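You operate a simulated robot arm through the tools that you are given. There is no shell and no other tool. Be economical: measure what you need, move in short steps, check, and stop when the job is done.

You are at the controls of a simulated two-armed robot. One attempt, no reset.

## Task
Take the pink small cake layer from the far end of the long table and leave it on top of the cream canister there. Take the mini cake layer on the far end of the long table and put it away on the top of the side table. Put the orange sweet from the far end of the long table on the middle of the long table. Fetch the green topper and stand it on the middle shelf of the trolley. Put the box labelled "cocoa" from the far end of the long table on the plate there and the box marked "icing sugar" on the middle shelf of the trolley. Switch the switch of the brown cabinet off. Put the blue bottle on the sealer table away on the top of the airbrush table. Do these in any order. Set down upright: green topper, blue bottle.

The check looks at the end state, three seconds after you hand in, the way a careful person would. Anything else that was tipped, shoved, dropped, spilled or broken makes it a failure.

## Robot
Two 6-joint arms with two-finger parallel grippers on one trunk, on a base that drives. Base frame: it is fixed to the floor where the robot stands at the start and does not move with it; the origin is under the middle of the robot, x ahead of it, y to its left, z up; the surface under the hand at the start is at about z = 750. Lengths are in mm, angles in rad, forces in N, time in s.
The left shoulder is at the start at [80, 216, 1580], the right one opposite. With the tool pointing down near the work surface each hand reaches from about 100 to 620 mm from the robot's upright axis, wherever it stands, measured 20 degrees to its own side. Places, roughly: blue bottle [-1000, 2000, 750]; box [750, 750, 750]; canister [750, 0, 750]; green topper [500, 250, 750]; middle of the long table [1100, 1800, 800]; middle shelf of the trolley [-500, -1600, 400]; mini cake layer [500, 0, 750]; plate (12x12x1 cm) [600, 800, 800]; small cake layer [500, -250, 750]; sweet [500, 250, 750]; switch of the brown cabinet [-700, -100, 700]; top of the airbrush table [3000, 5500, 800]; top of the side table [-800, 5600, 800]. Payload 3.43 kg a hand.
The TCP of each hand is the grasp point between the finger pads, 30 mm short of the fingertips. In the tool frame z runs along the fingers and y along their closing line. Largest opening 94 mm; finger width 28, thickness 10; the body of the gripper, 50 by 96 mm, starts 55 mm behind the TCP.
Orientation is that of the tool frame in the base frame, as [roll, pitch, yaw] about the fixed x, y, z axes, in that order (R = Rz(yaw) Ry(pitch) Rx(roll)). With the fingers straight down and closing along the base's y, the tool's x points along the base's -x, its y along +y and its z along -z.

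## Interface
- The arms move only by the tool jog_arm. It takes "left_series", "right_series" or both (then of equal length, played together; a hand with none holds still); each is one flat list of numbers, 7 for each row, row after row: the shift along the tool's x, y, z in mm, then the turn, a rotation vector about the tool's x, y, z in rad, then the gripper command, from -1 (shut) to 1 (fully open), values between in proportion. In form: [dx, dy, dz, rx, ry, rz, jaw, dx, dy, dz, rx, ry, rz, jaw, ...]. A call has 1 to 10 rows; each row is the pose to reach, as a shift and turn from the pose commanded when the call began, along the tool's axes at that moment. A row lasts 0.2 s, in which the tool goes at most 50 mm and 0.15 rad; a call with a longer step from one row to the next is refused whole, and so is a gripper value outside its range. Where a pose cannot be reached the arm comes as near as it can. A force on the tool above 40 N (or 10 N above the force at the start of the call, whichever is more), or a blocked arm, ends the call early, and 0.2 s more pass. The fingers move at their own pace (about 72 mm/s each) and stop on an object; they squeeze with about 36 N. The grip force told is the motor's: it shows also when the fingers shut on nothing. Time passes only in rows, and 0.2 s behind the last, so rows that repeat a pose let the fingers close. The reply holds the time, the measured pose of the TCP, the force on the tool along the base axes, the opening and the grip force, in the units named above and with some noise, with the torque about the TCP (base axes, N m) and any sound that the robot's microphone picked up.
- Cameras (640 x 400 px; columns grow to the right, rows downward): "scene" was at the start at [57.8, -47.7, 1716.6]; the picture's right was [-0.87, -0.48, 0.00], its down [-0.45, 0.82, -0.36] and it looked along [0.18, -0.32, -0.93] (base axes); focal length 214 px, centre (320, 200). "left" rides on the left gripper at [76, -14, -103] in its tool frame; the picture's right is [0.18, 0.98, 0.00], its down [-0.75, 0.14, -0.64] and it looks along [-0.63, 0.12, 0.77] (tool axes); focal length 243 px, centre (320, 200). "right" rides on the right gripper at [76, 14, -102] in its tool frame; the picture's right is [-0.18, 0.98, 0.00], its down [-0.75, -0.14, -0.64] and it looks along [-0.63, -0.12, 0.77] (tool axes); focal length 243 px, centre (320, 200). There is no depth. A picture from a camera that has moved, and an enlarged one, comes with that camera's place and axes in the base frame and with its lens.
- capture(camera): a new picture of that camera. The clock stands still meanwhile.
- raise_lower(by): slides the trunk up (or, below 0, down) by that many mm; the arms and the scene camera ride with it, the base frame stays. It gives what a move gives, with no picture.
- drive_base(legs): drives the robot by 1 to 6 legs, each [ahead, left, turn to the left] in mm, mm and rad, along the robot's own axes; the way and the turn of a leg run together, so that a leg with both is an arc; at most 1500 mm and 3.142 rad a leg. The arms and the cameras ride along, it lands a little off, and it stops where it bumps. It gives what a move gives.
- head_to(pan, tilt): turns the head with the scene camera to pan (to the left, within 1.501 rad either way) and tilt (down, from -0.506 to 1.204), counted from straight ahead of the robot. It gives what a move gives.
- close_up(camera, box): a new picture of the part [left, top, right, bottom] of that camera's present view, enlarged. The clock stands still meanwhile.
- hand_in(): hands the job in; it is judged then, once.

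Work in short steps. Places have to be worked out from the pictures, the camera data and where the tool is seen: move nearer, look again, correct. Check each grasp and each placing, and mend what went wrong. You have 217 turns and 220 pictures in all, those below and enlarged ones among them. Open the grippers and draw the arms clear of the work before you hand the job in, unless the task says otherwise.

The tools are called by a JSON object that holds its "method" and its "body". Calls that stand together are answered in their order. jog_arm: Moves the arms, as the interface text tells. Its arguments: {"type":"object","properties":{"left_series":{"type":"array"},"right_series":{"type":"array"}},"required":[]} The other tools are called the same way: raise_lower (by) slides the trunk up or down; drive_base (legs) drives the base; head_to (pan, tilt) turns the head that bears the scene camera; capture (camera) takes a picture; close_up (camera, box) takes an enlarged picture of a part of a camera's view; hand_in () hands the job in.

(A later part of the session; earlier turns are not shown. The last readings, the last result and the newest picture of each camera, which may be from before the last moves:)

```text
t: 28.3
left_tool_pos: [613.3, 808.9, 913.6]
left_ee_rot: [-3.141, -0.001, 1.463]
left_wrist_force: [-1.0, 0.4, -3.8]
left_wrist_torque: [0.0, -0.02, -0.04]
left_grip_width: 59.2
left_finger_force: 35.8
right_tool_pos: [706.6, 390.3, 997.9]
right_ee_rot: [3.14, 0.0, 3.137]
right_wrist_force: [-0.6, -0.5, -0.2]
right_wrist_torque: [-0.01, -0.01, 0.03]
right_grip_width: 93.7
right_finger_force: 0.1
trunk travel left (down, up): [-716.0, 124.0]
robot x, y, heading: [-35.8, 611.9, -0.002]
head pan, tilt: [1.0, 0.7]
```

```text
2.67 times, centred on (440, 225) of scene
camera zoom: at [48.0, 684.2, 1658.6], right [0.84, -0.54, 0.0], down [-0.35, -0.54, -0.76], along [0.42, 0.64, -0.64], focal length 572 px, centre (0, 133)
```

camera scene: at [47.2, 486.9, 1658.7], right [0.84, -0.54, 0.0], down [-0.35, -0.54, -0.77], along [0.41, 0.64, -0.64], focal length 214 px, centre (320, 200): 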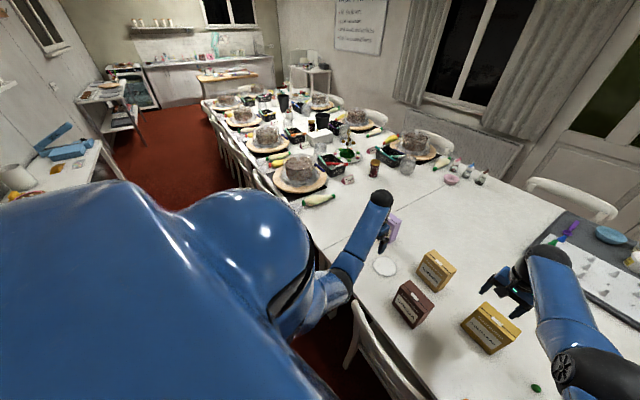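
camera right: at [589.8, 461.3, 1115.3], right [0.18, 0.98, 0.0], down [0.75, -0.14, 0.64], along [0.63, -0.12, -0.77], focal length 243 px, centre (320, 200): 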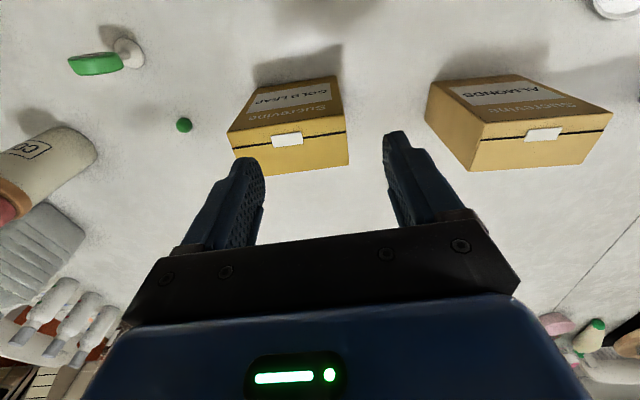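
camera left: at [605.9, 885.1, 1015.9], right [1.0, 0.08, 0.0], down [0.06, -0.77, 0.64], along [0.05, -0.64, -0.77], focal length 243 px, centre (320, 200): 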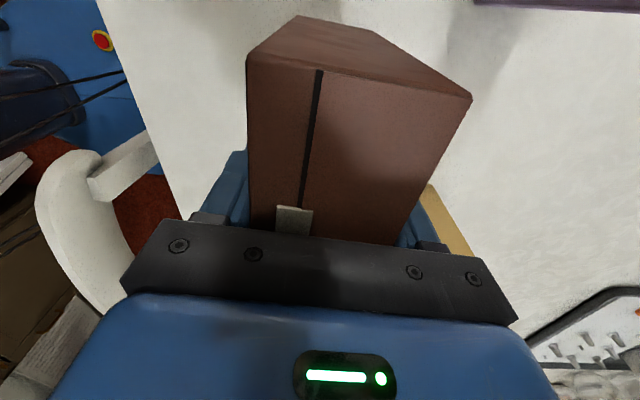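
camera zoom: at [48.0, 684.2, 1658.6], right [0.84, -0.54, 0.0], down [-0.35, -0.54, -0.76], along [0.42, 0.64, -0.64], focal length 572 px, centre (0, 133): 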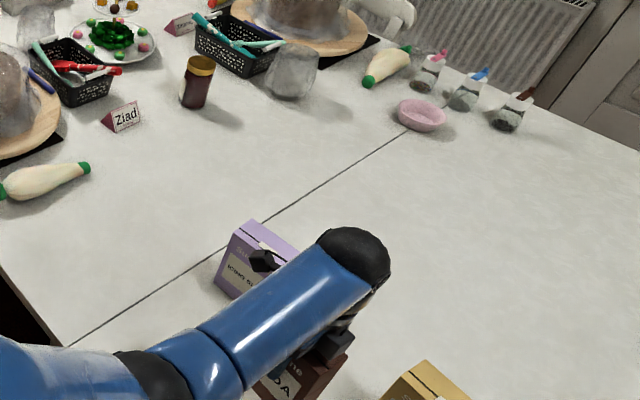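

Check alignment with the head aimed at the plate.

{"method": "head_to", "body": {"pan": 0.25, "tilt": 0.9}}

{"method": "close_up", "body": {"camera": "scene", "box": [200, 110, 440, 260]}}

```text
t: 29.4
left_tool_pos: [611.6, 809.3, 912.7]
left_ee_rot: [3.14, 0.001, 1.464]
left_wrist_force: [0.1, 0.7, -3.3]
left_wrist_torque: [-0.03, 0.0, -0.01]
left_grip_width: 59.3
left_finger_force: 35.6
right_tool_pos: [707.0, 389.4, 997.7]
right_ee_rot: [3.141, 0.001, 3.135]
right_wrist_force: [-0.1, -0.5, 0.4]
right_wrist_torque: [0.03, 0.0, 0.01]
right_grip_width: 93.9
right_finger_force: 0.1
trunk travel left (down, up): [-716.0, 124.0]
robot x, y, heading: [-31.6, 616.9, -0.004]
head pan, tilt: [0.25, 0.901]
```

```text
2.67 times, centred on (320, 185) of scene
camera zoom: at [75.5, 632.0, 1642.3], right [0.24, -0.97, 0.0], down [-0.76, -0.19, -0.62], along [0.6, 0.15, -0.78], focal length 572 px, centre (320, 240)
```

zoom: 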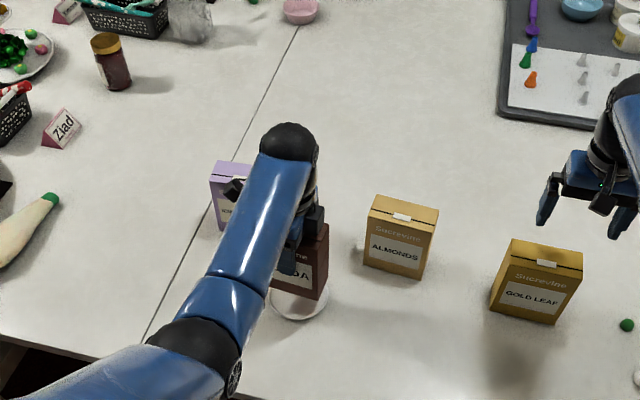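

Plate estimate ≈ (614,810); box is over it. Lower gradually.

{"method": "jog_arm", "body": {"left_series": [0, 2, 25, 0, 0, 0, -1, 0, 2, 46, 0, 0, 0, -1, 0, 2, 50, 0, 0, 0, -1, 0, 2, 50, 0, 0, 0, -1]}}

{"method": "close_up", "body": {"camera": "scene", "box": [260, 150, 380, 225]}}

```text
t: 30.4
left_tool_pos: [615.0, 808.7, 863.7]
left_ee_rot: [-3.14, -0.002, 1.462]
left_wrist_force: [0.0, -0.5, -4.1]
left_wrist_torque: [-0.03, 0.0, -0.04]
left_grip_width: 59.2
left_finger_force: 35.9
right_tool_pos: [707.1, 389.0, 997.4]
right_ee_rot: [-3.141, 0.0, 3.136]
right_wrist_force: [0.6, -0.8, 0.3]
right_wrist_torque: [0.01, 0.02, 0.0]
right_grip_width: 93.9
right_finger_force: 0.1
trunk travel left (down, up): [-716.0, 124.0]
robot x, y, heading: [-31.6, 612.6, -0.006]
head pan, tilt: [0.25, 0.901]
```

```text
5.33 times, centred on (320, 188) of scene
camera zoom: at [75.2, 631.6, 1642.4], right [0.24, -0.97, 0.0], down [-0.76, -0.19, -0.62], along [0.6, 0.15, -0.78], focal length 1144 px, centre (320, 267)
```

zoom: 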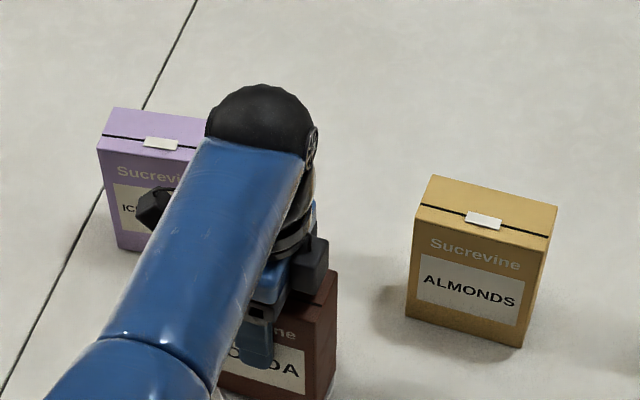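

Still hanging (no contact). Lower a few mm more until force rises.

{"method": "jog_arm", "body": {"left_series": [0, 0, 3, 0, 0, 0, -1, 0, 0, 5, 0, 0, 0, -1, 0, 0, 5, 0, 0, 0, -1]}}

{"method": "close_up", "body": {"camera": "scene", "box": [240, 170, 400, 270]}}

```text
t: 31.2
left_tool_pos: [615.5, 809.3, 862.6]
left_ee_rot: [3.132, -0.002, 1.462]
left_wrist_force: [-0.9, 3.1, 19.5]
left_wrist_torque: [0.12, 0.58, 0.11]
left_grip_width: 59.0
left_finger_force: 35.8
right_tool_pos: [705.9, 389.7, 1000.8]
right_ee_rot: [-3.141, 0.001, 3.138]
right_wrist_force: [-0.1, -0.3, 0.3]
right_wrist_torque: [-0.01, 0.0, 0.0]
right_grip_width: 94.0
right_finger_force: 0.1
trunk travel left (down, up): [-716.0, 124.0]
robot x, y, heading: [-26.5, 612.1, -0.002]
head pan, tilt: [0.25, 0.901]
```

```text
4.00 times, centred on (320, 220) of scene
camera zoom: at [71.4, 630.9, 1642.9], right [0.24, -0.97, 0.0], down [-0.76, -0.19, -0.62], along [0.6, 0.15, -0.78], focal length 858 px, centre (320, 120)
```

zoom: 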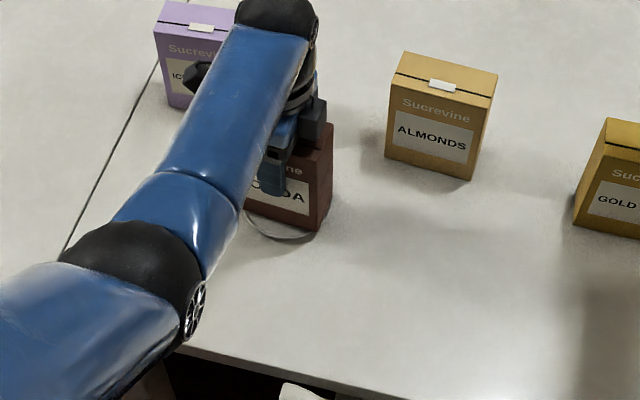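

Contact with the plate; box looks centred. Ease up 1 mm, open, and retreat upward.

{"method": "jog_arm", "body": {"left_series": [0, 0, -1, 0, 0, 0, -1, 0, 0, -1, 0, 0, 0, 0.5, 0, 0, -1, 0, 0, 0, 1, 0, 0, -1, 0, 0, 0, 1, 0, 0, -30, 0, 0, 0, 1, 0, 0, -70, 0, 0, 0, 1, 0, 0, -110, 0, 0, 0, 1]}}

{"method": "capture", "body": {"camera": "left"}}

{"method": "close_up", "body": {"camera": "scene", "box": [240, 150, 400, 250]}}

```text
t: 32.8
left_tool_pos: [612.7, 807.6, 970.5]
left_ee_rot: [-3.141, -0.002, 1.463]
left_wrist_force: [0.7, -0.6, -0.1]
left_wrist_torque: [0.02, 0.01, -0.04]
left_grip_width: 93.9
left_finger_force: 0.0
right_tool_pos: [706.0, 391.1, 998.2]
right_ee_rot: [-3.14, 0.001, 3.138]
right_wrist_force: [0.4, -0.5, -0.6]
right_wrist_torque: [-0.01, -0.03, 0.0]
right_grip_width: 94.0
right_finger_force: 0.1
trunk travel left (down, up): [-716.0, 124.0]
robot x, y, heading: [-31.3, 612.2, -0.005]
head pan, tilt: [0.25, 0.901]
```

```text
178 pictures are left
camera left: at [606.8, 883.8, 1073.5], right [1.0, 0.08, 0.0], down [0.06, -0.77, 0.64], along [0.05, -0.64, -0.77], focal length 243 px, centre (320, 200)
```

left: 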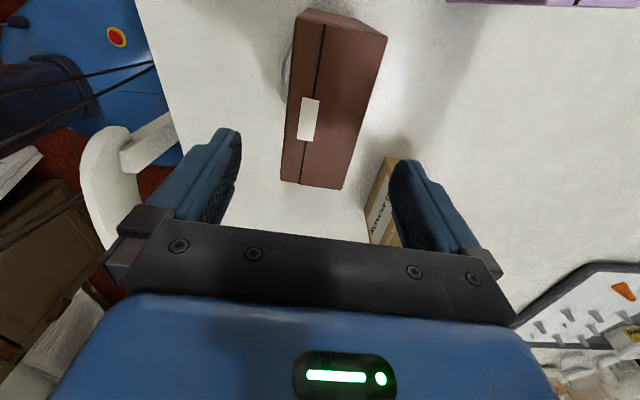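

```text
4.00 times, centred on (320, 200) of scene
camera zoom: at [74.3, 631.3, 1642.4], right [0.24, -0.97, 0.0], down [-0.76, -0.19, -0.62], along [0.6, 0.15, -0.78], focal length 858 px, centre (320, 200)
```

zoom: 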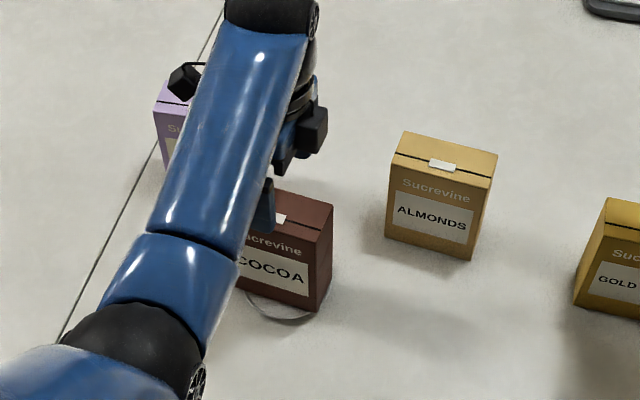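

Cocoa is on the plate. Retract the right hand from above the gold-leaf box, then drive left 200 to reach the icing-sugar box.

{"method": "jog_arm", "body": {"right_series": [40, 0, 0, 0, 0, 0, 1, 80, 0, 0, 0, 0, 0, 1, 120, 0, 0, 0, 0, 0, 1, 160, 0, 0, 0, 0, 0, 1, 200, 0, 0, 0, 0, 0, 1]}}

{"method": "drive_base", "body": {"legs": [[0, 200, 0]]}}

{"method": "head_to", "body": {"pan": 0.3, "tilt": 0.8}}

{"method": "capture", "body": {"camera": "scene"}}

{"method": "capture", "body": {"camera": "left"}}

```text
t: 34.0
left_tool_pos: [614.8, 807.9, 971.6]
left_ee_rot: [3.14, -0.002, 1.463]
left_wrist_force: [1.0, -1.2, 0.4]
left_wrist_torque: [-0.01, -0.04, 0.03]
left_grip_width: 93.9
left_finger_force: 0.0
right_tool_pos: [701.6, 389.1, 976.8]
right_ee_rot: [3.141, 0.0, 3.135]
right_wrist_force: [-0.3, 0.4, -0.1]
right_wrist_torque: [-0.03, -0.02, -0.02]
right_grip_width: 94.3
right_finger_force: 0.0
right hand out of reach, approached as far as the arm can: row 1, 2, 3, 4, 5
trunk travel left (down, up): [-716.0, 124.0]
robot x, y, heading: [-34.4, 615.5, -0.003]
head pan, tilt: [0.25, 0.901]
```

```text
t: 35.6
left_tool_pos: [614.4, 1005.6, 971.8]
left_ee_rot: [3.141, -0.005, 1.461]
left_wrist_force: [-0.5, -1.4, -0.3]
left_wrist_torque: [0.05, -0.05, 0.05]
left_grip_width: 93.7
left_finger_force: 0.0
right_tool_pos: [701.1, 586.6, 975.4]
right_ee_rot: [3.138, 0.0, 3.136]
right_wrist_force: [0.2, 0.1, 0.3]
right_wrist_torque: [0.0, 0.0, 0.04]
right_grip_width: 94.0
right_finger_force: 0.0
trunk travel left (down, up): [-716.0, 124.0]
robot x, y, heading: [-28.5, 813.4, -0.007]
head pan, tilt: [0.25, 0.901]
```

```text
t: 36.3
left_tool_pos: [613.9, 1006.9, 971.3]
left_ee_rot: [3.141, -0.001, 1.46]
left_wrist_force: [0.4, -0.4, 0.5]
left_wrist_torque: [0.01, 0.02, 0.04]
left_grip_width: 93.7
left_finger_force: 0.1
right_tool_pos: [700.7, 589.1, 977.2]
right_ee_rot: [3.14, -0.001, 3.136]
right_wrist_force: [0.8, -0.3, 0.1]
right_wrist_torque: [0.01, 0.0, -0.03]
right_grip_width: 93.8
right_finger_force: 0.1
trunk travel left (down, up): [-716.0, 124.0]
robot x, y, heading: [-29.9, 813.4, -0.008]
head pan, tilt: [0.3, 0.799]
```

```text
176 pictures are left
camera scene: at [79.3, 836.0, 1650.3], right [0.29, -0.96, 0.0], down [-0.69, -0.21, -0.7], along [0.67, 0.2, -0.72], focal length 214 px, centre (320, 200)
```

scene: 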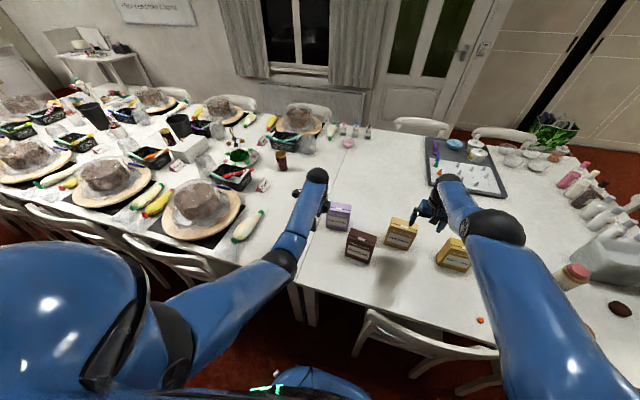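

```text
175 pictures are left
camera left: at [608.2, 1083.3, 1073.4], right [1.0, 0.08, 0.0], down [0.06, -0.77, 0.64], along [0.05, -0.64, -0.77], focal length 243 px, centre (320, 200)
```

left: 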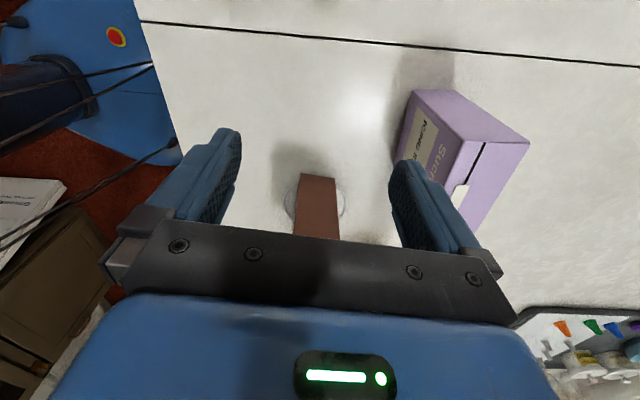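

Icing box ≈ centre (766,941), aligned with y. The right hand sits above the almonds box and must retract before I lower the trunk; try moving it back along a different path.

{"method": "jog_arm", "body": {"right_series": [20, -40, 0, 0, 0, 0, 1, 40, -80, 0, 0, 0, 0, 1, 60, -100, 0, 0, 0, 0, 1, 90, -100, 0, 0, 0, 0, 1, 120, -100, 0, 0, 0, 0, 1, 150, -100, 0, 0, 0, 0, 1, 180, -100, 0, 0, 0, 0, 1, 180, -100, 0, 0, 0, 0, 1]}}

```text
t: 38.1
left_tool_pos: [614.4, 1007.6, 970.0]
left_ee_rot: [3.142, -0.002, 1.464]
left_wrist_force: [0.2, 0.4, 0.2]
left_wrist_torque: [-0.02, -0.03, 0.03]
left_grip_width: 94.0
left_finger_force: 0.1
right_tool_pos: [674.7, 470.7, 934.6]
right_ee_rot: [-3.14, -0.001, 3.137]
right_wrist_force: [0.1, 0.3, 0.1]
right_wrist_torque: [0.0, -0.01, 0.01]
right_grip_width: 93.9
right_finger_force: 0.0
right hand out of reach, approached as far as the arm can: row 1, 2, 3, 4, 5, 6, 7, 8
trunk travel left (down, up): [-716.0, 124.0]
robot x, y, heading: [-29.7, 817.0, -0.002]
head pan, tilt: [0.3, 0.799]
```

Inner reach shrinks with height; command a slightly lower path toward the robot.

{"method": "jog_arm", "body": {"right_series": [30, 10, 5, 0, 0, 0, 1, 60, 20, 10, 0, 0, 0, 1, 90, 30, 20, 0, 0, 0, 1, 120, 40, 30, 0, 0, 0, 1, 150, 40, 40, 0, 0, 0, 1, 170, 40, 50, 0, 0, 0, 1]}}

{"method": "capture", "body": {"camera": "right"}}

```text
t: 38.7
left_tool_pos: [610.7, 1008.6, 972.2]
left_ee_rot: [3.137, 0.0, 1.458]
left_wrist_force: [0.5, -0.5, -0.3]
left_wrist_torque: [0.0, 0.05, -0.01]
left_grip_width: 94.0
left_finger_force: 0.1
right_tool_pos: [672.8, 472.0, 924.2]
right_ee_rot: [-3.13, 0.028, 3.133]
right_wrist_force: [-6.5, 1.2, 20.3]
right_wrist_torque: [-0.94, 0.08, -0.33]
right_grip_width: 93.4
right_finger_force: 0.0
right hand out of reach, approached as far as the arm can: row 1, 2, 3
trunk travel left (down, up): [-716.0, 124.0]
robot x, y, heading: [-30.7, 814.7, -0.003]
head pan, tilt: [0.3, 0.799]
stopped in row 3 (right hand): the force on the tool passed its limit at 54 N (the readings are from after the stop); the commanded pose is now the measured one
```

```text
174 pictures are left
camera right: at [592.7, 490.0, 1026.3], right [0.19, 0.98, -0.01], down [0.73, -0.14, 0.66], along [0.65, -0.13, -0.75], focal length 243 px, centre (320, 200)
```

right: 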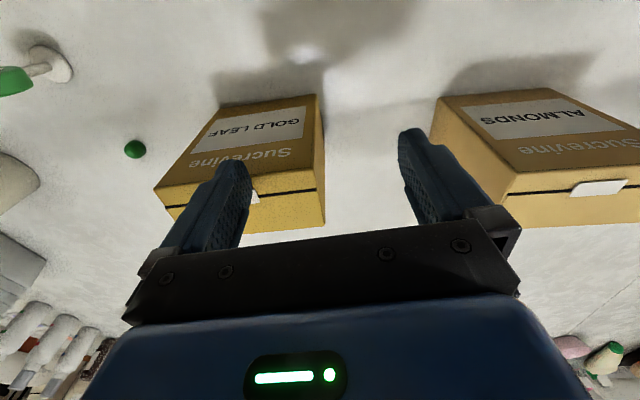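

The −y finger touched the gold-leaf box top (z≈895). Lift off and shift into the gap between the boxes.

{"method": "jog_arm", "body": {"right_series": [0, 0, -20, 0, 0, 0, 1, 0, 0, -35, 0, 0, 0, 1, 0, 0, -35, 0, 0, 0, 1]}}

{"method": "capture", "body": {"camera": "right"}}

{"method": "capture", "body": {"camera": "scene"}}

```text
t: 39.5
left_tool_pos: [615.2, 1007.4, 969.9]
left_ee_rot: [3.139, -0.001, 1.46]
left_wrist_force: [0.3, -0.3, 0.1]
left_wrist_torque: [0.03, 0.0, -0.01]
left_grip_width: 94.3
left_finger_force: 0.1
right_tool_pos: [683.5, 471.1, 950.0]
right_ee_rot: [-3.133, 0.02, 3.135]
right_wrist_force: [-0.2, -0.1, -1.3]
right_wrist_torque: [0.0, 0.02, -0.01]
right_grip_width: 94.1
right_finger_force: 0.1
right hand out of reach, approached as far as the arm can: row 1, 2, 3
trunk travel left (down, up): [-716.0, 124.0]
robot x, y, heading: [-27.5, 811.7, 0.0]
head pan, tilt: [0.3, 0.799]
```

```text
173 pictures are left
camera right: at [605.3, 488.3, 1052.6], right [0.19, 0.98, -0.01], down [0.74, -0.14, 0.66], along [0.64, -0.13, -0.75], focal length 243 px, centre (320, 200)
```

right: 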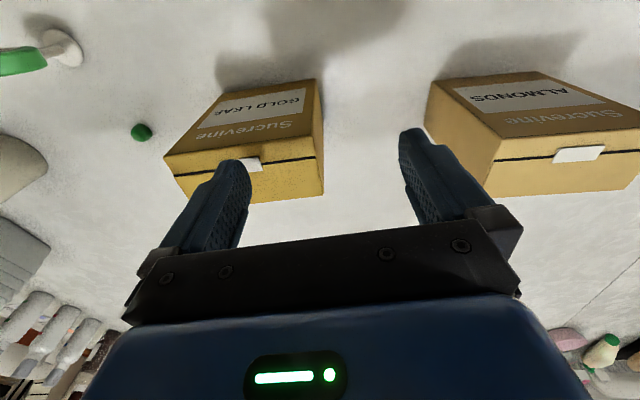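

```text
172 pictures are left
camera scene: at [79.2, 837.8, 1650.3], right [0.29, -0.96, 0.0], down [-0.69, -0.21, -0.7], along [0.67, 0.2, -0.72], focal length 214 px, centre (320, 200)
```

scene: 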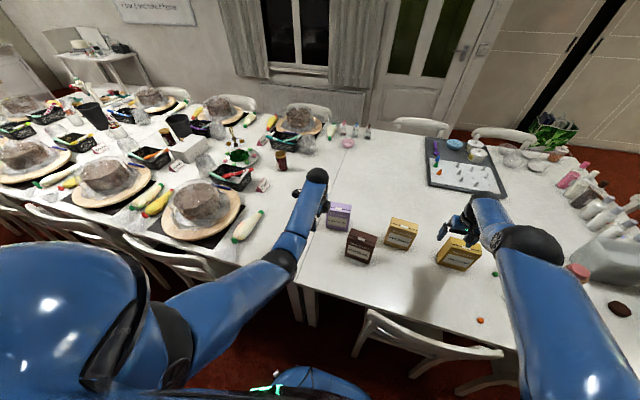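

Gold box is fine. Raise the trunk 80 for clearance and then try retracting the right hand via +y.

{"method": "raise_lower", "body": {"by": 80}}

{"method": "jog_arm", "body": {"right_series": [0, 30, 10, 0, 0, 0, 1, 10, 60, 20, 0, 0, 0, 1, 30, 90, 30, 0, 0, 0, 1, 60, 100, 40, 0, 0, 0, 1, 90, 100, 50, 0, 0, 0, 1, 120, 100, 60, 0, 0, 0, 1]}}

```text
t: 40.7
left_tool_pos: [614.9, 1007.4, 1052.2]
left_ee_rot: [3.138, -0.001, 1.462]
left_wrist_force: [-0.4, 0.2, 0.2]
left_wrist_torque: [-0.01, 0.0, -0.01]
left_grip_width: 93.9
left_finger_force: 0.0
right_tool_pos: [684.7, 471.4, 1029.7]
right_ee_rot: [-3.132, 0.019, 3.135]
right_wrist_force: [-0.2, -0.5, -0.7]
right_wrist_torque: [-0.01, 0.0, -0.01]
right_grip_width: 93.8
right_finger_force: 0.1
trunk travel left (down, up): [-796.0, 44.0]
robot x, y, heading: [-27.4, 814.9, -0.007]
head pan, tilt: [0.3, 0.799]
```

```text
t: 42.1
left_tool_pos: [615.4, 1007.6, 1051.2]
left_ee_rot: [3.141, -0.001, 1.46]
left_wrist_force: [0.3, -0.4, -0.1]
left_wrist_torque: [-0.01, -0.02, -0.01]
left_grip_width: 93.8
left_finger_force: 0.2
right_tool_pos: [649.4, 564.6, 928.3]
right_ee_rot: [-3.132, 0.017, 3.135]
right_wrist_force: [0.3, 0.3, 0.3]
right_wrist_torque: [0.01, 0.0, 0.04]
right_grip_width: 93.8
right_finger_force: 0.1
right hand out of reach, approached as far as the arm can: row 2, 3, 4, 5, 6
trunk travel left (down, up): [-796.0, 44.0]
robot x, y, heading: [-23.3, 815.0, -0.007]
head pan, tilt: [0.3, 0.799]
```

The right arm seems locked in an elbow branch (constant ~720 mm distance). Extend it fully outward/upward and then retract to flip it.

{"method": "jog_arm", "body": {"right_series": [0, 0, -40, 0, 0, 0, 1, -20, -20, -80, 0, 0, 0, 1, -50, -30, -100, 0, 0, 0, 1, -90, -40, -100, 0, 0, 0, 1, -130, -50, -100, 0, 0, 0, 1, -170, -60, -100, 0, 0, 0, 1, -210, -60, -100, 0, 0, 0, 1, -250, -60, -100, 0, 0, 0, 1]}}

{"method": "capture", "body": {"camera": "scene"}}

```text
t: 43.9
left_tool_pos: [614.9, 1007.7, 1051.6]
left_ee_rot: [-3.14, -0.001, 1.459]
left_wrist_force: [0.9, 0.7, 0.5]
left_wrist_torque: [0.01, 0.02, 0.02]
left_grip_width: 94.0
left_finger_force: 0.0
right_tool_pos: [708.5, 525.5, 1074.0]
right_ee_rot: [-3.131, 0.02, 3.136]
right_wrist_force: [-0.1, 0.1, -0.1]
right_wrist_torque: [0.01, 0.03, -0.02]
right_grip_width: 93.7
right_finger_force: 0.0
right hand out of reach, approached as far as the arm can: row 1, 2, 4, 5, 6, 7, 8
trunk travel left (down, up): [-796.0, 44.0]
robot x, y, heading: [-28.3, 814.9, -0.003]
head pan, tilt: [0.3, 0.799]
```

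```text
171 pictures are left
camera scene: at [79.6, 837.9, 1730.3], right [0.29, -0.96, 0.0], down [-0.69, -0.21, -0.7], along [0.67, 0.2, -0.72], focal length 214 px, centre (320, 200)
```

scene: 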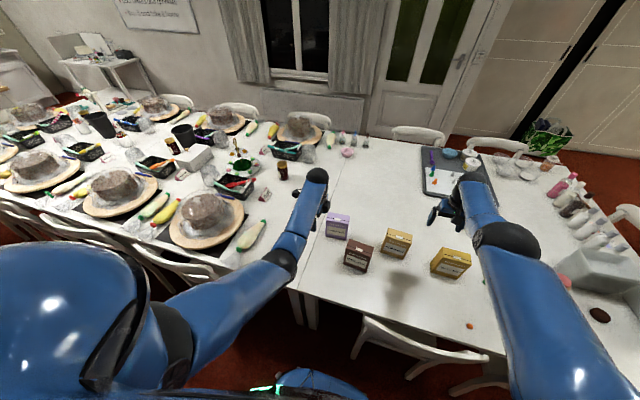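

The right arm is at straight-elbow singularity (max reach radius ≈685 mm). Try a purely radial inward command to bend it out.

{"method": "jog_arm", "body": {"right_series": [40, 5, -12, 0, 0, 0, 1, 80, 10, -24, 0, 0, 0, 1, 120, 15, -36, 0, 0, 0, 1, 160, 19, -47, 0, 0, 0, 1, 200, 23, -58, 0, 0, 0, 1, 200, 23, -58, 0, 0, 0, 1, 200, 23, -58, 0, 0, 0, 1, 200, 23, -58, 0, 0, 0, 1, 200, 23, -58, 0, 0, 0, 1, 200, 23, -58, 0, 0, 0, 1]}}

```text
t: 46.1
left_tool_pos: [615.3, 1007.5, 1050.9]
left_ee_rot: [3.141, -0.002, 1.46]
left_wrist_force: [-0.4, 0.4, 0.8]
left_wrist_torque: [-0.02, 0.0, 0.01]
left_grip_width: 93.9
left_finger_force: 0.1
right_tool_pos: [707.3, 525.5, 1076.7]
right_ee_rot: [-3.132, 0.017, 3.136]
right_wrist_force: [0.4, -0.9, 0.9]
right_wrist_torque: [-0.01, 0.02, 0.02]
right_grip_width: 94.1
right_finger_force: 0.1
right hand out of reach, approached as far as the arm can: row 1, 2, 3, 4, 5, 6, 7, 8, 9, 10
trunk travel left (down, up): [-796.0, 44.0]
robot x, y, heading: [-29.7, 810.5, -0.002]
head pan, tilt: [0.3, 0.799]
```

Try tangential motion (straight up with slight inward), which couples into the elbow.

{"method": "jog_arm", "body": {"right_series": [5, 0, -40, 0, 0, 0, 1, 12, 0, -80, 0, 0, 0, 1, 25, 0, -120, 0, 0, 0, 1, 40, 0, -150, 0, 0, 0, 1, 60, 0, -170, 0, 0, 0, 1, 60, 0, -170, 0, 0, 0, 1]}}

{"method": "jog_arm", "body": {"right_series": [20, 0, 40, 0, 0, 0, 1, 40, 0, 80, 0, 0, 0, 1, 60, 0, 120, 0, 0, 0, 1, 80, 0, 150, 0, 0, 0, 1, 100, 0, 170, 0, 0, 0, 1, 100, 0, 170, 0, 0, 0, 1]}}

```text
t: 47.5
left_tool_pos: [614.4, 1007.7, 1050.5]
left_ee_rot: [3.14, -0.002, 1.461]
left_wrist_force: [0.3, 0.3, 0.9]
left_wrist_torque: [-0.01, -0.02, -0.02]
left_grip_width: 94.2
left_finger_force: 0.1
right_tool_pos: [730.1, 523.4, 1229.1]
right_ee_rot: [-3.131, 0.017, 3.136]
right_wrist_force: [-0.1, -0.2, -0.6]
right_wrist_torque: [0.03, -0.02, -0.04]
right_grip_width: 94.0
right_finger_force: 0.2
right hand out of reach, approached as far as the arm can: row 1, 2, 3, 4, 5, 6
trunk travel left (down, up): [-796.0, 44.0]
robot x, y, heading: [-31.9, 815.1, -0.001]
head pan, tilt: [0.3, 0.799]
```

```text
t: 48.9
left_tool_pos: [614.5, 1008.2, 1049.9]
left_ee_rot: [3.139, -0.002, 1.462]
left_wrist_force: [0.7, -0.6, 0.5]
left_wrist_torque: [0.04, 0.0, 0.0]
left_grip_width: 94.0
left_finger_force: 0.2
right_tool_pos: [693.4, 515.1, 1038.6]
right_ee_rot: [-3.131, 0.019, 3.134]
right_wrist_force: [-0.1, 0.2, 0.0]
right_wrist_torque: [0.0, -0.03, 0.0]
right_grip_width: 94.0
right_finger_force: 0.0
right hand out of reach, approached as far as the arm can: row 1, 2, 3, 4, 5, 6
trunk travel left (down, up): [-796.0, 44.0]
robot x, y, heading: [-27.2, 811.6, -0.003]
head pan, tilt: [0.3, 0.799]
```

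Still locked. Try tilting the tool (pitch) together with an inward shift.

{"method": "jog_arm", "body": {"right_series": [20, 0, 0, 0, -0.14, 0, 1, 40, 0, 0, 0, -0.28, 0, 1, 60, 0, 0, 0, -0.42, 0, 1, 80, 0, 0, 0, -0.56, 0, 1, 100, 0, 0, 0, -0.7, 0, 1, 100, 0, 0, 0, -0.7, 0, 1]}}

```text
t: 50.3
left_tool_pos: [615.4, 1007.6, 1051.2]
left_ee_rot: [3.14, -0.003, 1.458]
left_wrist_force: [0.8, 0.5, -0.4]
left_wrist_torque: [-0.04, -0.02, -0.01]
left_grip_width: 94.0
left_finger_force: 0.1
right_tool_pos: [756.5, 489.5, 961.7]
right_ee_rot: [-3.127, 0.653, -3.141]
right_wrist_force: [0.2, 0.2, 0.2]
right_wrist_torque: [0.0, 0.0, -0.04]
right_grip_width: 93.9
right_finger_force: 0.1
right hand out of reach, approached as far as the arm can: row 1, 2, 3, 4, 5, 6
trunk travel left (down, up): [-796.0, 44.0]
robot x, y, heading: [-28.5, 813.0, -0.011]
head pan, tilt: [0.3, 0.799]
```

Wrist radius now appears shorter. Try untilting while moving inward.

{"method": "jog_arm", "body": {"right_series": [30, 0, -30, 0, 0, 0, 1, 60, 0, -60, 0, 0, 0, 1, 90, 0, -90, 0, 0, 0, 1, 120, 0, -120, 0, 0, 0, 1, 150, 0, -150, 0, 0, 0, 1, 150, 0, -150, 0, 0, 0, 1]}}

```text
t: 51.5
left_tool_pos: [611.3, 1010.2, 1051.0]
left_ee_rot: [3.14, 0.0, 1.461]
left_wrist_force: [0.4, -1.1, -0.4]
left_wrist_torque: [0.0, -0.02, -0.02]
left_grip_width: 93.9
left_finger_force: 0.0
right_tool_pos: [708.1, 447.9, 902.7]
right_ee_rot: [-3.111, 0.68, -3.123]
right_wrist_force: [0.0, 3.3, 9.6]
right_wrist_torque: [-0.57, 0.12, -0.07]
right_grip_width: 92.4
right_finger_force: 0.1
right hand out of reach, approached as far as the arm can: row 1, 2, 3, 4, 5
trunk travel left (down, up): [-796.0, 44.0]
robot x, y, heading: [-27.9, 815.0, -0.005]
head pan, tilt: [0.3, 0.799]
stopped in row 5 (right hand): the force on the tool passed its limit at 46 N (the readings are from after the stop); the commanded pose is now the measured one
```

It sagged onto the gold box again; look before moving away.

{"method": "capture", "body": {"camera": "right"}}

{"method": "close_up", "body": {"camera": "scene", "box": [320, 130, 600, 330]}}

```text
170 pictures are left
camera right: at [584.0, 463.9, 936.9], right [0.14, 0.99, 0.09], down [0.18, -0.12, 0.98], along [0.97, -0.12, -0.2], focal length 243 px, centre (320, 200)
```

right: 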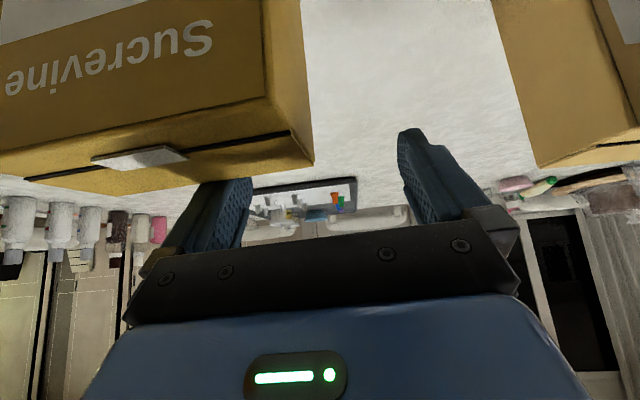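

```text
2.00 times, centred on (460, 230) of scene
camera zoom: at [76.4, 840.2, 1730.4], right [0.29, -0.96, 0.0], down [-0.68, -0.21, -0.7], along [0.67, 0.2, -0.72], focal length 429 px, centre (40, 140)
```

zoom: 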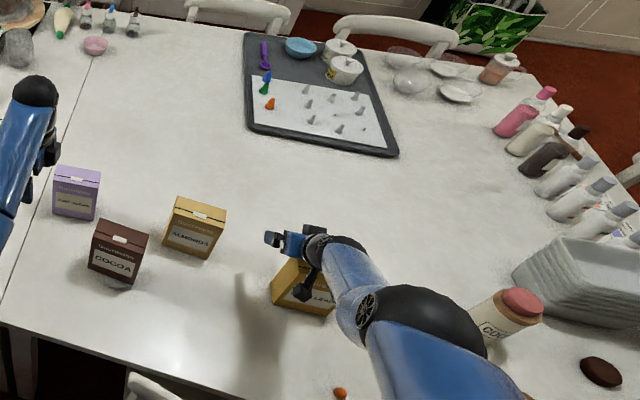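

Gold box is still upright. Lift off via the trunk.

{"method": "raise_lower", "body": {"by": 44}}

{"method": "jog_arm", "body": {"right_series": [-30, 20, -30, 0, 0, 0, 1, -60, 40, -60, 0, 0, 0, 1, -90, 60, -90, 0, 0, 0, 1]}}

{"method": "capture", "body": {"camera": "right"}}

{"method": "capture", "body": {"camera": "scene"}}

```text
t: 52.3
left_tool_pos: [615.6, 1008.8, 1094.7]
left_ee_rot: [-3.141, -0.002, 1.461]
left_wrist_force: [-0.7, 1.1, 0.1]
left_wrist_torque: [-0.03, -0.02, 0.02]
left_grip_width: 94.0
left_finger_force: 0.2
right_tool_pos: [707.4, 445.8, 942.9]
right_ee_rot: [-3.117, 0.674, -3.129]
right_wrist_force: [0.6, 0.1, -0.1]
right_wrist_torque: [-0.02, -0.01, 0.02]
right_grip_width: 93.9
right_finger_force: 0.1
trunk travel left (down, up): [-840.0, 0.0]
robot x, y, heading: [-28.9, 814.2, -0.002]
head pan, tilt: [0.3, 0.799]
```

```text
t: 53.1
left_tool_pos: [615.6, 1010.3, 1094.2]
left_ee_rot: [-3.142, 0.002, 1.461]
left_wrist_force: [-0.3, 0.8, -0.3]
left_wrist_torque: [0.0, 0.0, 0.0]
left_grip_width: 94.3
left_finger_force: 0.1
right_tool_pos: [779.6, 502.1, 1038.5]
right_ee_rot: [-3.114, 0.672, -3.127]
right_wrist_force: [-0.6, 0.3, 0.0]
right_wrist_torque: [-0.02, -0.01, 0.01]
right_grip_width: 93.9
right_finger_force: 0.0
right hand out of reach, approached as far as the arm can: row 1, 2, 3
trunk travel left (down, up): [-840.0, 0.0]
robot x, y, heading: [-32.0, 810.6, -0.002]
head pan, tilt: [0.3, 0.799]
```

```text
168 pictures are left
camera right: at [655.6, 518.9, 1072.8], right [0.15, 0.98, 0.09], down [0.19, -0.12, 0.97], along [0.97, -0.13, -0.2], focal length 243 px, centre (320, 200)
```

right: 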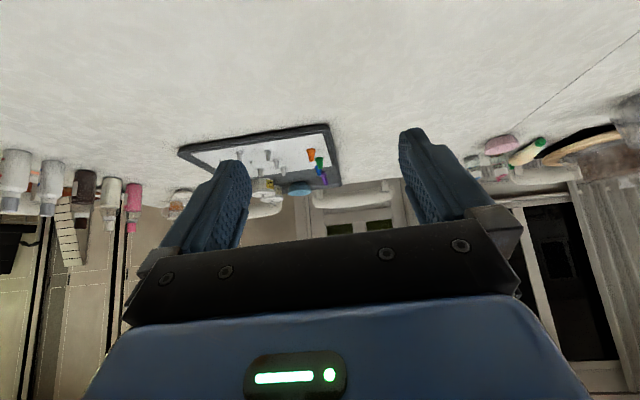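

```text
167 pictures are left
camera scene: at [80.4, 839.0, 1774.2], right [0.29, -0.96, 0.0], down [-0.69, -0.21, -0.7], along [0.67, 0.2, -0.72], focal length 214 px, centre (320, 200)
```

scene: 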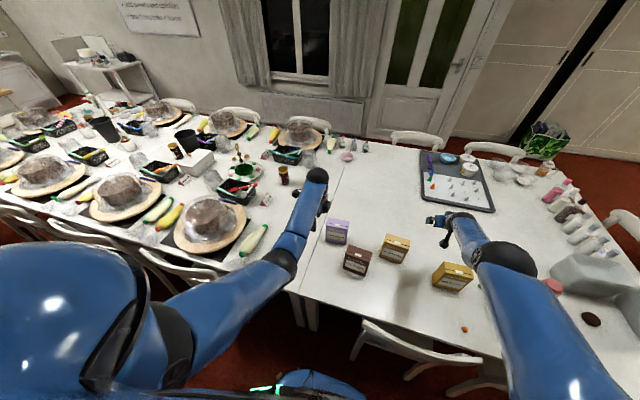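

Gold box fine. Plan: untilt while pushing outward (to true straight), then a fast tangential step combined with inward motion.

{"method": "jog_arm", "body": {"right_series": [-20, 0, 16, 0, 0.13, 0, 1, -39, 0, 31, 0, 0.26, 0, 1, -58, 0, 46, 0, 0.39, 0, 1, -78, 0, 62, 0, 0.52, 0, 1, -90, 0, 72, 0, 0.67, 0, 1, -90, 0, 72, 0, 0.67, 0, 1]}}

{"method": "jog_arm", "body": {"right_series": [18, 0, 46, 0, 0, 0, 1, 40, 0, 90, 0, 0, 0, 1, 80, 0, 120, 0, 0, 0, 1]}}

```text
t: 54.5
left_tool_pos: [614.8, 1008.1, 1095.7]
left_ee_rot: [-3.141, -0.002, 1.463]
left_wrist_force: [-0.2, -0.7, -0.4]
left_wrist_torque: [-0.02, 0.02, 0.03]
left_grip_width: 94.0
left_finger_force: 0.0
right_tool_pos: [717.6, 518.2, 1089.9]
right_ee_rot: [-3.122, 0.104, 3.141]
right_wrist_force: [0.1, 0.8, -0.1]
right_wrist_torque: [-0.01, 0.0, -0.02]
right_grip_width: 94.1
right_finger_force: 0.1
right hand out of reach, approached as far as the arm can: row 1, 2, 3, 4, 5, 6
trunk travel left (down, up): [-840.0, 0.0]
robot x, y, heading: [-26.3, 816.3, -0.004]
head pan, tilt: [0.3, 0.799]
```

```text
t: 55.3
left_tool_pos: [614.9, 1007.9, 1094.4]
left_ee_rot: [3.14, -0.002, 1.465]
left_wrist_force: [-0.3, -0.1, -0.2]
left_wrist_torque: [0.0, -0.03, 0.02]
left_grip_width: 93.8
left_finger_force: 0.0
right_tool_pos: [653.9, 515.4, 958.7]
right_ee_rot: [-3.121, 0.103, -3.14]
right_wrist_force: [0.2, -0.2, -0.1]
right_wrist_torque: [0.02, 0.0, -0.02]
right_grip_width: 93.9
right_finger_force: 0.0
right hand out of reach, approached as far as the arm can: row 1, 2, 3
trunk travel left (down, up): [-840.0, 0.0]
robot x, y, heading: [-27.3, 811.7, -0.001]
head pan, tilt: [0.3, 0.799]
```

Try the upward variant: brief outward push, then up-and-inward.

{"method": "jog_arm", "body": {"right_series": [-30, 0, 15, 0, 0, 0, 1, -30, 0, 15, 0, 0, 0, 1, -10, 0, -30, 0, 0, 0, 1, 10, 0, -75, 0, 0, 0, 1, 35, 0, -115, 0, 0, 0, 1, 75, 0, -140, 0, 0, 0, 1]}}

```text
t: 56.7
left_tool_pos: [616.1, 1008.1, 1094.6]
left_ee_rot: [3.141, -0.002, 1.461]
left_wrist_force: [0.4, 0.2, 0.1]
left_wrist_torque: [-0.04, -0.05, 0.02]
left_grip_width: 93.9
left_finger_force: 0.0
right_tool_pos: [687.8, 512.3, 1023.0]
right_ee_rot: [-3.12, 0.104, 3.141]
right_wrist_force: [0.8, 0.7, -0.1]
right_wrist_torque: [0.04, 0.0, -0.02]
right_grip_width: 94.2
right_finger_force: 0.0
right hand out of reach, approached as far as the arm can: row 1, 2, 3, 4, 5, 6
trunk travel left (down, up): [-840.0, 0.0]
robot x, y, heading: [-26.0, 809.3, -0.007]
head pan, tilt: [0.3, 0.799]
```

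Analysis says only a pure pitch rotation couples into the elbow; tilt the fingers back toward the robot while moving inward.

{"method": "jog_arm", "body": {"right_series": [40, 0, -3, 0, 0.1, 0, 1, 80, 0, -6, 0, 0.2, 0, 1, 120, 0, -6, 0, 0.3, 0, 1, 160, 0, -6, 0, 0.4, 0, 1, 200, 0, 0, 0, 0.5, 0, 1, 200, 0, 0, 0, 0.5, 0, 1]}}

```text
t: 58.1
left_tool_pos: [614.4, 1008.4, 1094.7]
left_ee_rot: [3.139, -0.002, 1.461]
left_wrist_force: [-0.2, 1.0, 0.1]
left_wrist_torque: [0.0, -0.04, 0.01]
left_grip_width: 94.2
left_finger_force: 0.1
right_tool_pos: [545.6, 503.7, 963.1]
right_ee_rot: [-3.12, -0.399, 3.129]
right_wrist_force: [-0.6, 0.0, 0.4]
right_wrist_torque: [-0.03, -0.03, -0.01]
right_grip_width: 94.1
right_finger_force: 0.1
right hand out of reach, approached as far as the arm can: row 1, 2, 3, 4, 5, 6
trunk travel left (down, up): [-840.0, 0.0]
robot x, y, heading: [-28.0, 814.6, -0.006]
head pan, tilt: [0.3, 0.799]
```

Continue tilting back strongly to force the wrist joint to its limit, which must bend the elbow.

{"method": "jog_arm", "body": {"right_series": [39, 1, -18, 0, 0.125, 0, 1, 78, 2, -36, 0, 0.25, 0, 1, 117, 3, -54, 0, 0.375, 0, 1, 156, 4, -72, 0, 0.5, 0, 1, 195, 5, -90, 0, 0.625, 0, 1, 234, 6, -108, 0, 0.75, 0, 1, 273, 7, -126, 0, 0.875, 0, 1, 312, 8, -144, 0, 1.0, 0, 1]}}

{"method": "capture", "body": {"camera": "scene"}}

```text
t: 59.9
left_tool_pos: [614.2, 1007.7, 1095.6]
left_ee_rot: [3.138, -0.002, 1.459]
left_wrist_force: [-0.7, 0.3, 0.1]
left_wrist_torque: [-0.01, -0.02, -0.03]
left_grip_width: 94.2
left_finger_force: 0.0
right_tool_pos: [480.7, 502.1, 1058.6]
right_ee_rot: [-3.108, -0.925, 3.112]
right_wrist_force: [-0.1, 0.0, -0.4]
right_wrist_torque: [0.01, 0.01, 0.0]
right_grip_width: 94.1
right_finger_force: 0.1
right hand out of reach, approached as far as the arm can: row 1, 2, 3, 4, 5, 6, 7, 8
trunk travel left (down, up): [-840.0, 0.0]
robot x, y, heading: [-29.3, 812.0, -0.001]
head pan, tilt: [0.3, 0.799]
```

```text
166 pictures are left
camera scene: at [79.6, 837.7, 1774.3], right [0.29, -0.96, 0.0], down [-0.69, -0.21, -0.7], along [0.67, 0.2, -0.72], focal length 214 px, centre (320, 200)
```

scene: 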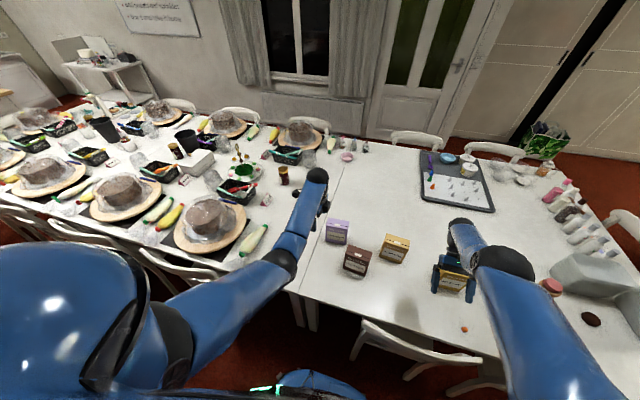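

Now reverse: rotate back toward vertical while commanding the wrist strongly inward.

{"method": "jog_arm", "body": {"right_series": [0, 3, 0, 0, -0.125, 0, 1, -5, 6, 2, 0, -0.25, 0, 1, -15, 10, 5, 0, -0.375, 0, 1, -35, 14, 9, 0, -0.5, 0, 1, -35, 14, 9, 0, -0.5, 0, 1]}}

```text
t: 61.1
left_tool_pos: [615.1, 1009.7, 1094.9]
left_ee_rot: [3.139, -0.003, 1.465]
left_wrist_force: [0.6, 0.3, 0.0]
left_wrist_torque: [-0.02, 0.0, 0.01]
left_grip_width: 94.0
left_finger_force: 0.1
right_tool_pos: [556.5, 504.5, 992.3]
right_ee_rot: [-3.119, -0.427, 3.13]
right_wrist_force: [0.4, -0.2, 0.2]
right_wrist_torque: [0.01, -0.02, 0.01]
right_grip_width: 94.3
right_finger_force: 0.0
right hand out of reach, approached as far as the arm can: row 1, 2, 3, 4, 5
trunk travel left (down, up): [-840.0, 0.0]
robot x, y, heading: [-27.6, 813.7, -0.003]
head pan, tilt: [0.3, 0.799]
```

I fitted the arm geometry (wrist radius ≈606 about a point 130 mm below the shoulder). Try rotating purely about the wrist centre with slight outward bias, then inward.

{"method": "jog_arm", "body": {"right_series": [-10, -1, 0, 0, 0, 0, 1, -36, -1, -12, 0, -0.142, 0, 1, -60, -1, -28, 0, -0.284, 0, 1, -80, 0, -48, 0, -0.427, 0, 1, -50, 5, -51, 0, -0.427, 0, 1, -20, 10, -53, 0, -0.427, 0, 1, 10, 15, -55, 0, -0.427, 0, 1, 40, 20, -57, 0, -0.427, 0, 1]}}

```text
t: 62.9
left_tool_pos: [613.8, 1007.6, 1094.4]
left_ee_rot: [3.14, -0.001, 1.461]
left_wrist_force: [-0.4, 0.8, -0.2]
left_wrist_torque: [-0.01, 0.0, -0.01]
left_grip_width: 93.8
left_finger_force: 0.0
right_tool_pos: [656.2, 500.9, 1003.4]
right_ee_rot: [-3.121, 0.0, 3.141]
right_wrist_force: [0.3, -0.6, -0.2]
right_wrist_torque: [0.0, 0.01, 0.0]
right_grip_width: 94.0
right_finger_force: 0.1
right hand out of reach, approached as far as the arm can: row 1, 2, 4, 5, 6, 7, 8
trunk travel left (down, up): [-840.0, 0.0]
robot x, y, heading: [-29.7, 814.5, -0.007]
head pan, tilt: [0.3, 0.799]
```

Now the opposite rotation sense about the wrist, then inward.

{"method": "jog_arm", "body": {"right_series": [-5, -1, 3, 0, 0, 0, 1, 26, -1, 11, 0, 0.15, 0, 1, 58, -1, 15, 0, 0.3, 0, 1, 91, -1, 14, 0, 0.45, 0, 1, 120, 4, 0, 0, 0.45, 0, 1, 146, 9, -14, 0, 0.45, 0, 1, 172, 14, -28, 0, 0.45, 0, 1, 198, 19, -42, 0, 0.45, 0, 1]}}

```text
t: 64.7
left_tool_pos: [614.5, 1009.0, 1095.1]
left_ee_rot: [-3.141, 0.0, 1.464]
left_wrist_force: [0.2, 0.0, 0.0]
left_wrist_torque: [0.02, -0.03, 0.0]
left_grip_width: 94.0
left_finger_force: 0.1
right_tool_pos: [496.5, 514.4, 997.7]
right_ee_rot: [-3.118, -0.45, 3.128]
right_wrist_force: [-0.1, -1.0, 0.5]
right_wrist_torque: [-0.02, -0.02, -0.04]
right_grip_width: 94.2
right_finger_force: 0.1
right hand out of reach, approached as far as the arm can: row 2, 3, 4, 6, 7, 8
trunk travel left (down, up): [-840.0, 0.0]
robot x, y, heading: [-28.5, 812.7, -0.001]
head pan, tilt: [0.3, 0.799]
```

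Escaped the singularity (wrist radius now 543). Rotate the right tool back to vertical here.

{"method": "jog_arm", "body": {"right_series": [-5, 0, -3, 0, -0.15, 0, 1, -12, 0, -7, 0, -0.3, 0, 1, -20, 0, -12, 0, -0.45, 0, 1, -20, 0, -12, 0, -0.45, 0, 1]}}

```text
t: 65.7
left_tool_pos: [615.1, 1008.3, 1094.3]
left_ee_rot: [-3.141, -0.002, 1.462]
left_wrist_force: [-0.6, 0.3, -0.5]
left_wrist_torque: [0.01, 0.02, -0.04]
left_grip_width: 94.2
left_finger_force: 0.1
right_tool_pos: [518.2, 512.6, 999.2]
right_ee_rot: [-3.119, 0.003, 3.14]
right_wrist_force: [-0.1, 0.6, -0.2]
right_wrist_torque: [0.0, 0.0, 0.03]
right_grip_width: 94.0
right_finger_force: 0.0
trunk travel left (down, up): [-840.0, 0.0]
robot x, y, heading: [-25.5, 812.4, -0.007]
head pan, tilt: [0.3, 0.799]
```

Right arm freed; I'll avoid full extension from now on. Check base clearance with the left camera before driving forward into the chair-free gap.

{"method": "capture", "body": {"camera": "left"}}

{"method": "head_to", "body": {"pan": 0.3, "tilt": 1.2}}

{"method": "capture", "body": {"camera": "scene"}}

```text
165 pictures are left
camera left: at [608.5, 1084.8, 1197.1], right [1.0, 0.08, 0.0], down [0.06, -0.77, 0.64], along [0.05, -0.64, -0.77], focal length 243 px, centre (320, 200)
```

left: 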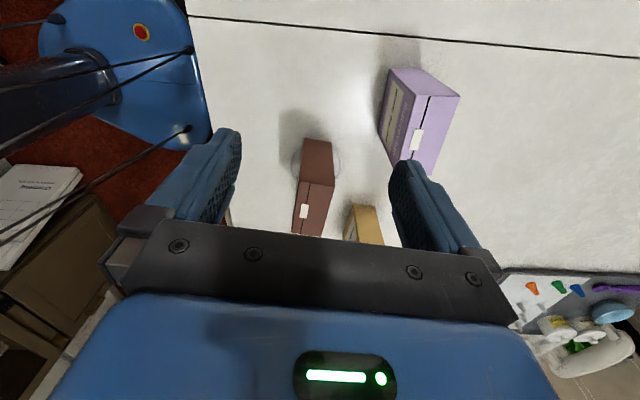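

```text
t: 66.6
left_tool_pos: [614.6, 1008.1, 1095.4]
left_ee_rot: [3.14, -0.002, 1.461]
left_wrist_force: [-0.1, -0.8, 0.4]
left_wrist_torque: [-0.03, -0.02, -0.03]
left_grip_width: 94.3
left_finger_force: 0.0
right_tool_pos: [517.7, 513.5, 999.1]
right_ee_rot: [-3.121, 0.001, 3.14]
right_wrist_force: [-0.4, -0.4, 1.1]
right_wrist_torque: [-0.01, -0.04, 0.0]
right_grip_width: 94.0
right_finger_force: 0.0
trunk travel left (down, up): [-840.0, 0.0]
robot x, y, heading: [-30.8, 809.3, -0.003]
head pan, tilt: [0.3, 1.201]
```

```text
164 pictures are left
camera scene: at [56.3, 830.6, 1746.6], right [0.29, -0.96, 0.0], down [-0.89, -0.27, -0.36], along [0.35, 0.11, -0.93], focal length 214 px, centre (320, 200)
```

scene: 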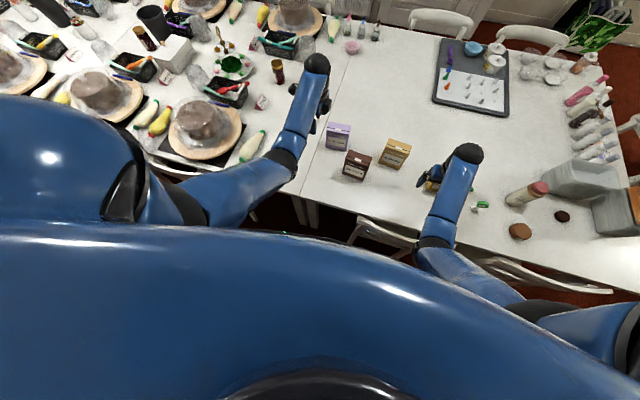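

Drive to the chair-free gap: left 240, forward 110.

{"method": "drive_base", "body": {"legs": [[0, 240, 0], [110, 0, 0]]}}

{"method": "capture", "body": {"camera": "right"}}

{"method": "capture", "body": {"camera": "scene"}}

```text
t: 69.2
left_tool_pos: [716.0, 1245.2, 1101.0]
left_ee_rot: [3.135, -0.002, 1.459]
left_wrist_force: [-0.8, -0.8, 0.6]
left_wrist_torque: [0.04, -0.01, 0.02]
left_grip_width: 94.1
left_finger_force: 0.1
right_tool_pos: [619.4, 750.6, 1003.6]
right_ee_rot: [-3.122, 0.009, 3.137]
right_wrist_force: [0.0, -0.5, 0.2]
right_wrist_torque: [0.01, -0.05, -0.02]
right_grip_width: 94.1
right_finger_force: 0.1
trunk travel left (down, up): [-840.0, 0.0]
robot x, y, heading: [80.2, 1051.7, -0.009]
head pan, tilt: [0.3, 1.201]
```

```text
163 pictures are left
camera right: at [541.7, 768.0, 1106.6], right [0.19, 0.98, -0.02], down [0.75, -0.13, 0.65], along [0.64, -0.14, -0.76], focal length 243 px, centre (320, 200)
```

right: 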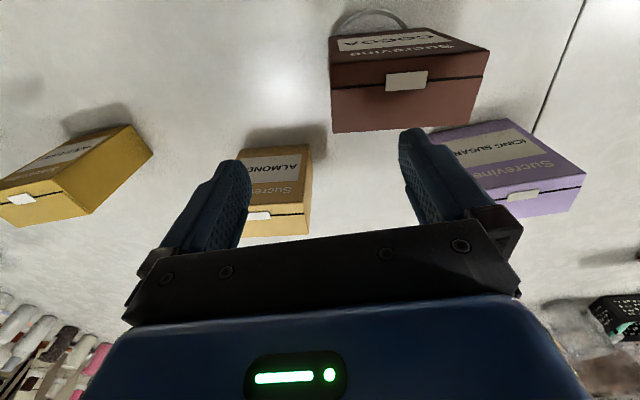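

```text
162 pictures are left
camera scene: at [152.5, 1068.5, 1747.4], right [0.29, -0.96, 0.0], down [-0.89, -0.27, -0.37], along [0.35, 0.11, -0.93], focal length 214 px, centre (320, 200)
```

scene: 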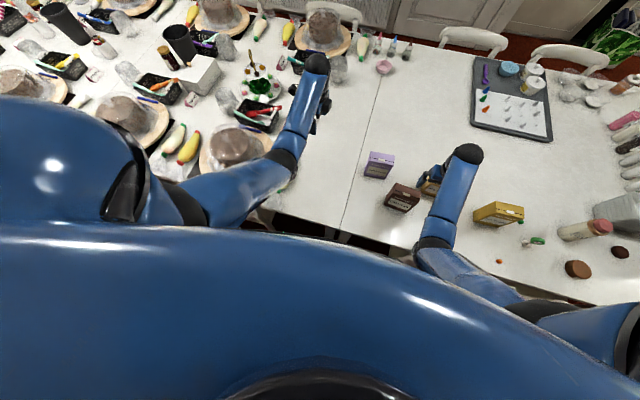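

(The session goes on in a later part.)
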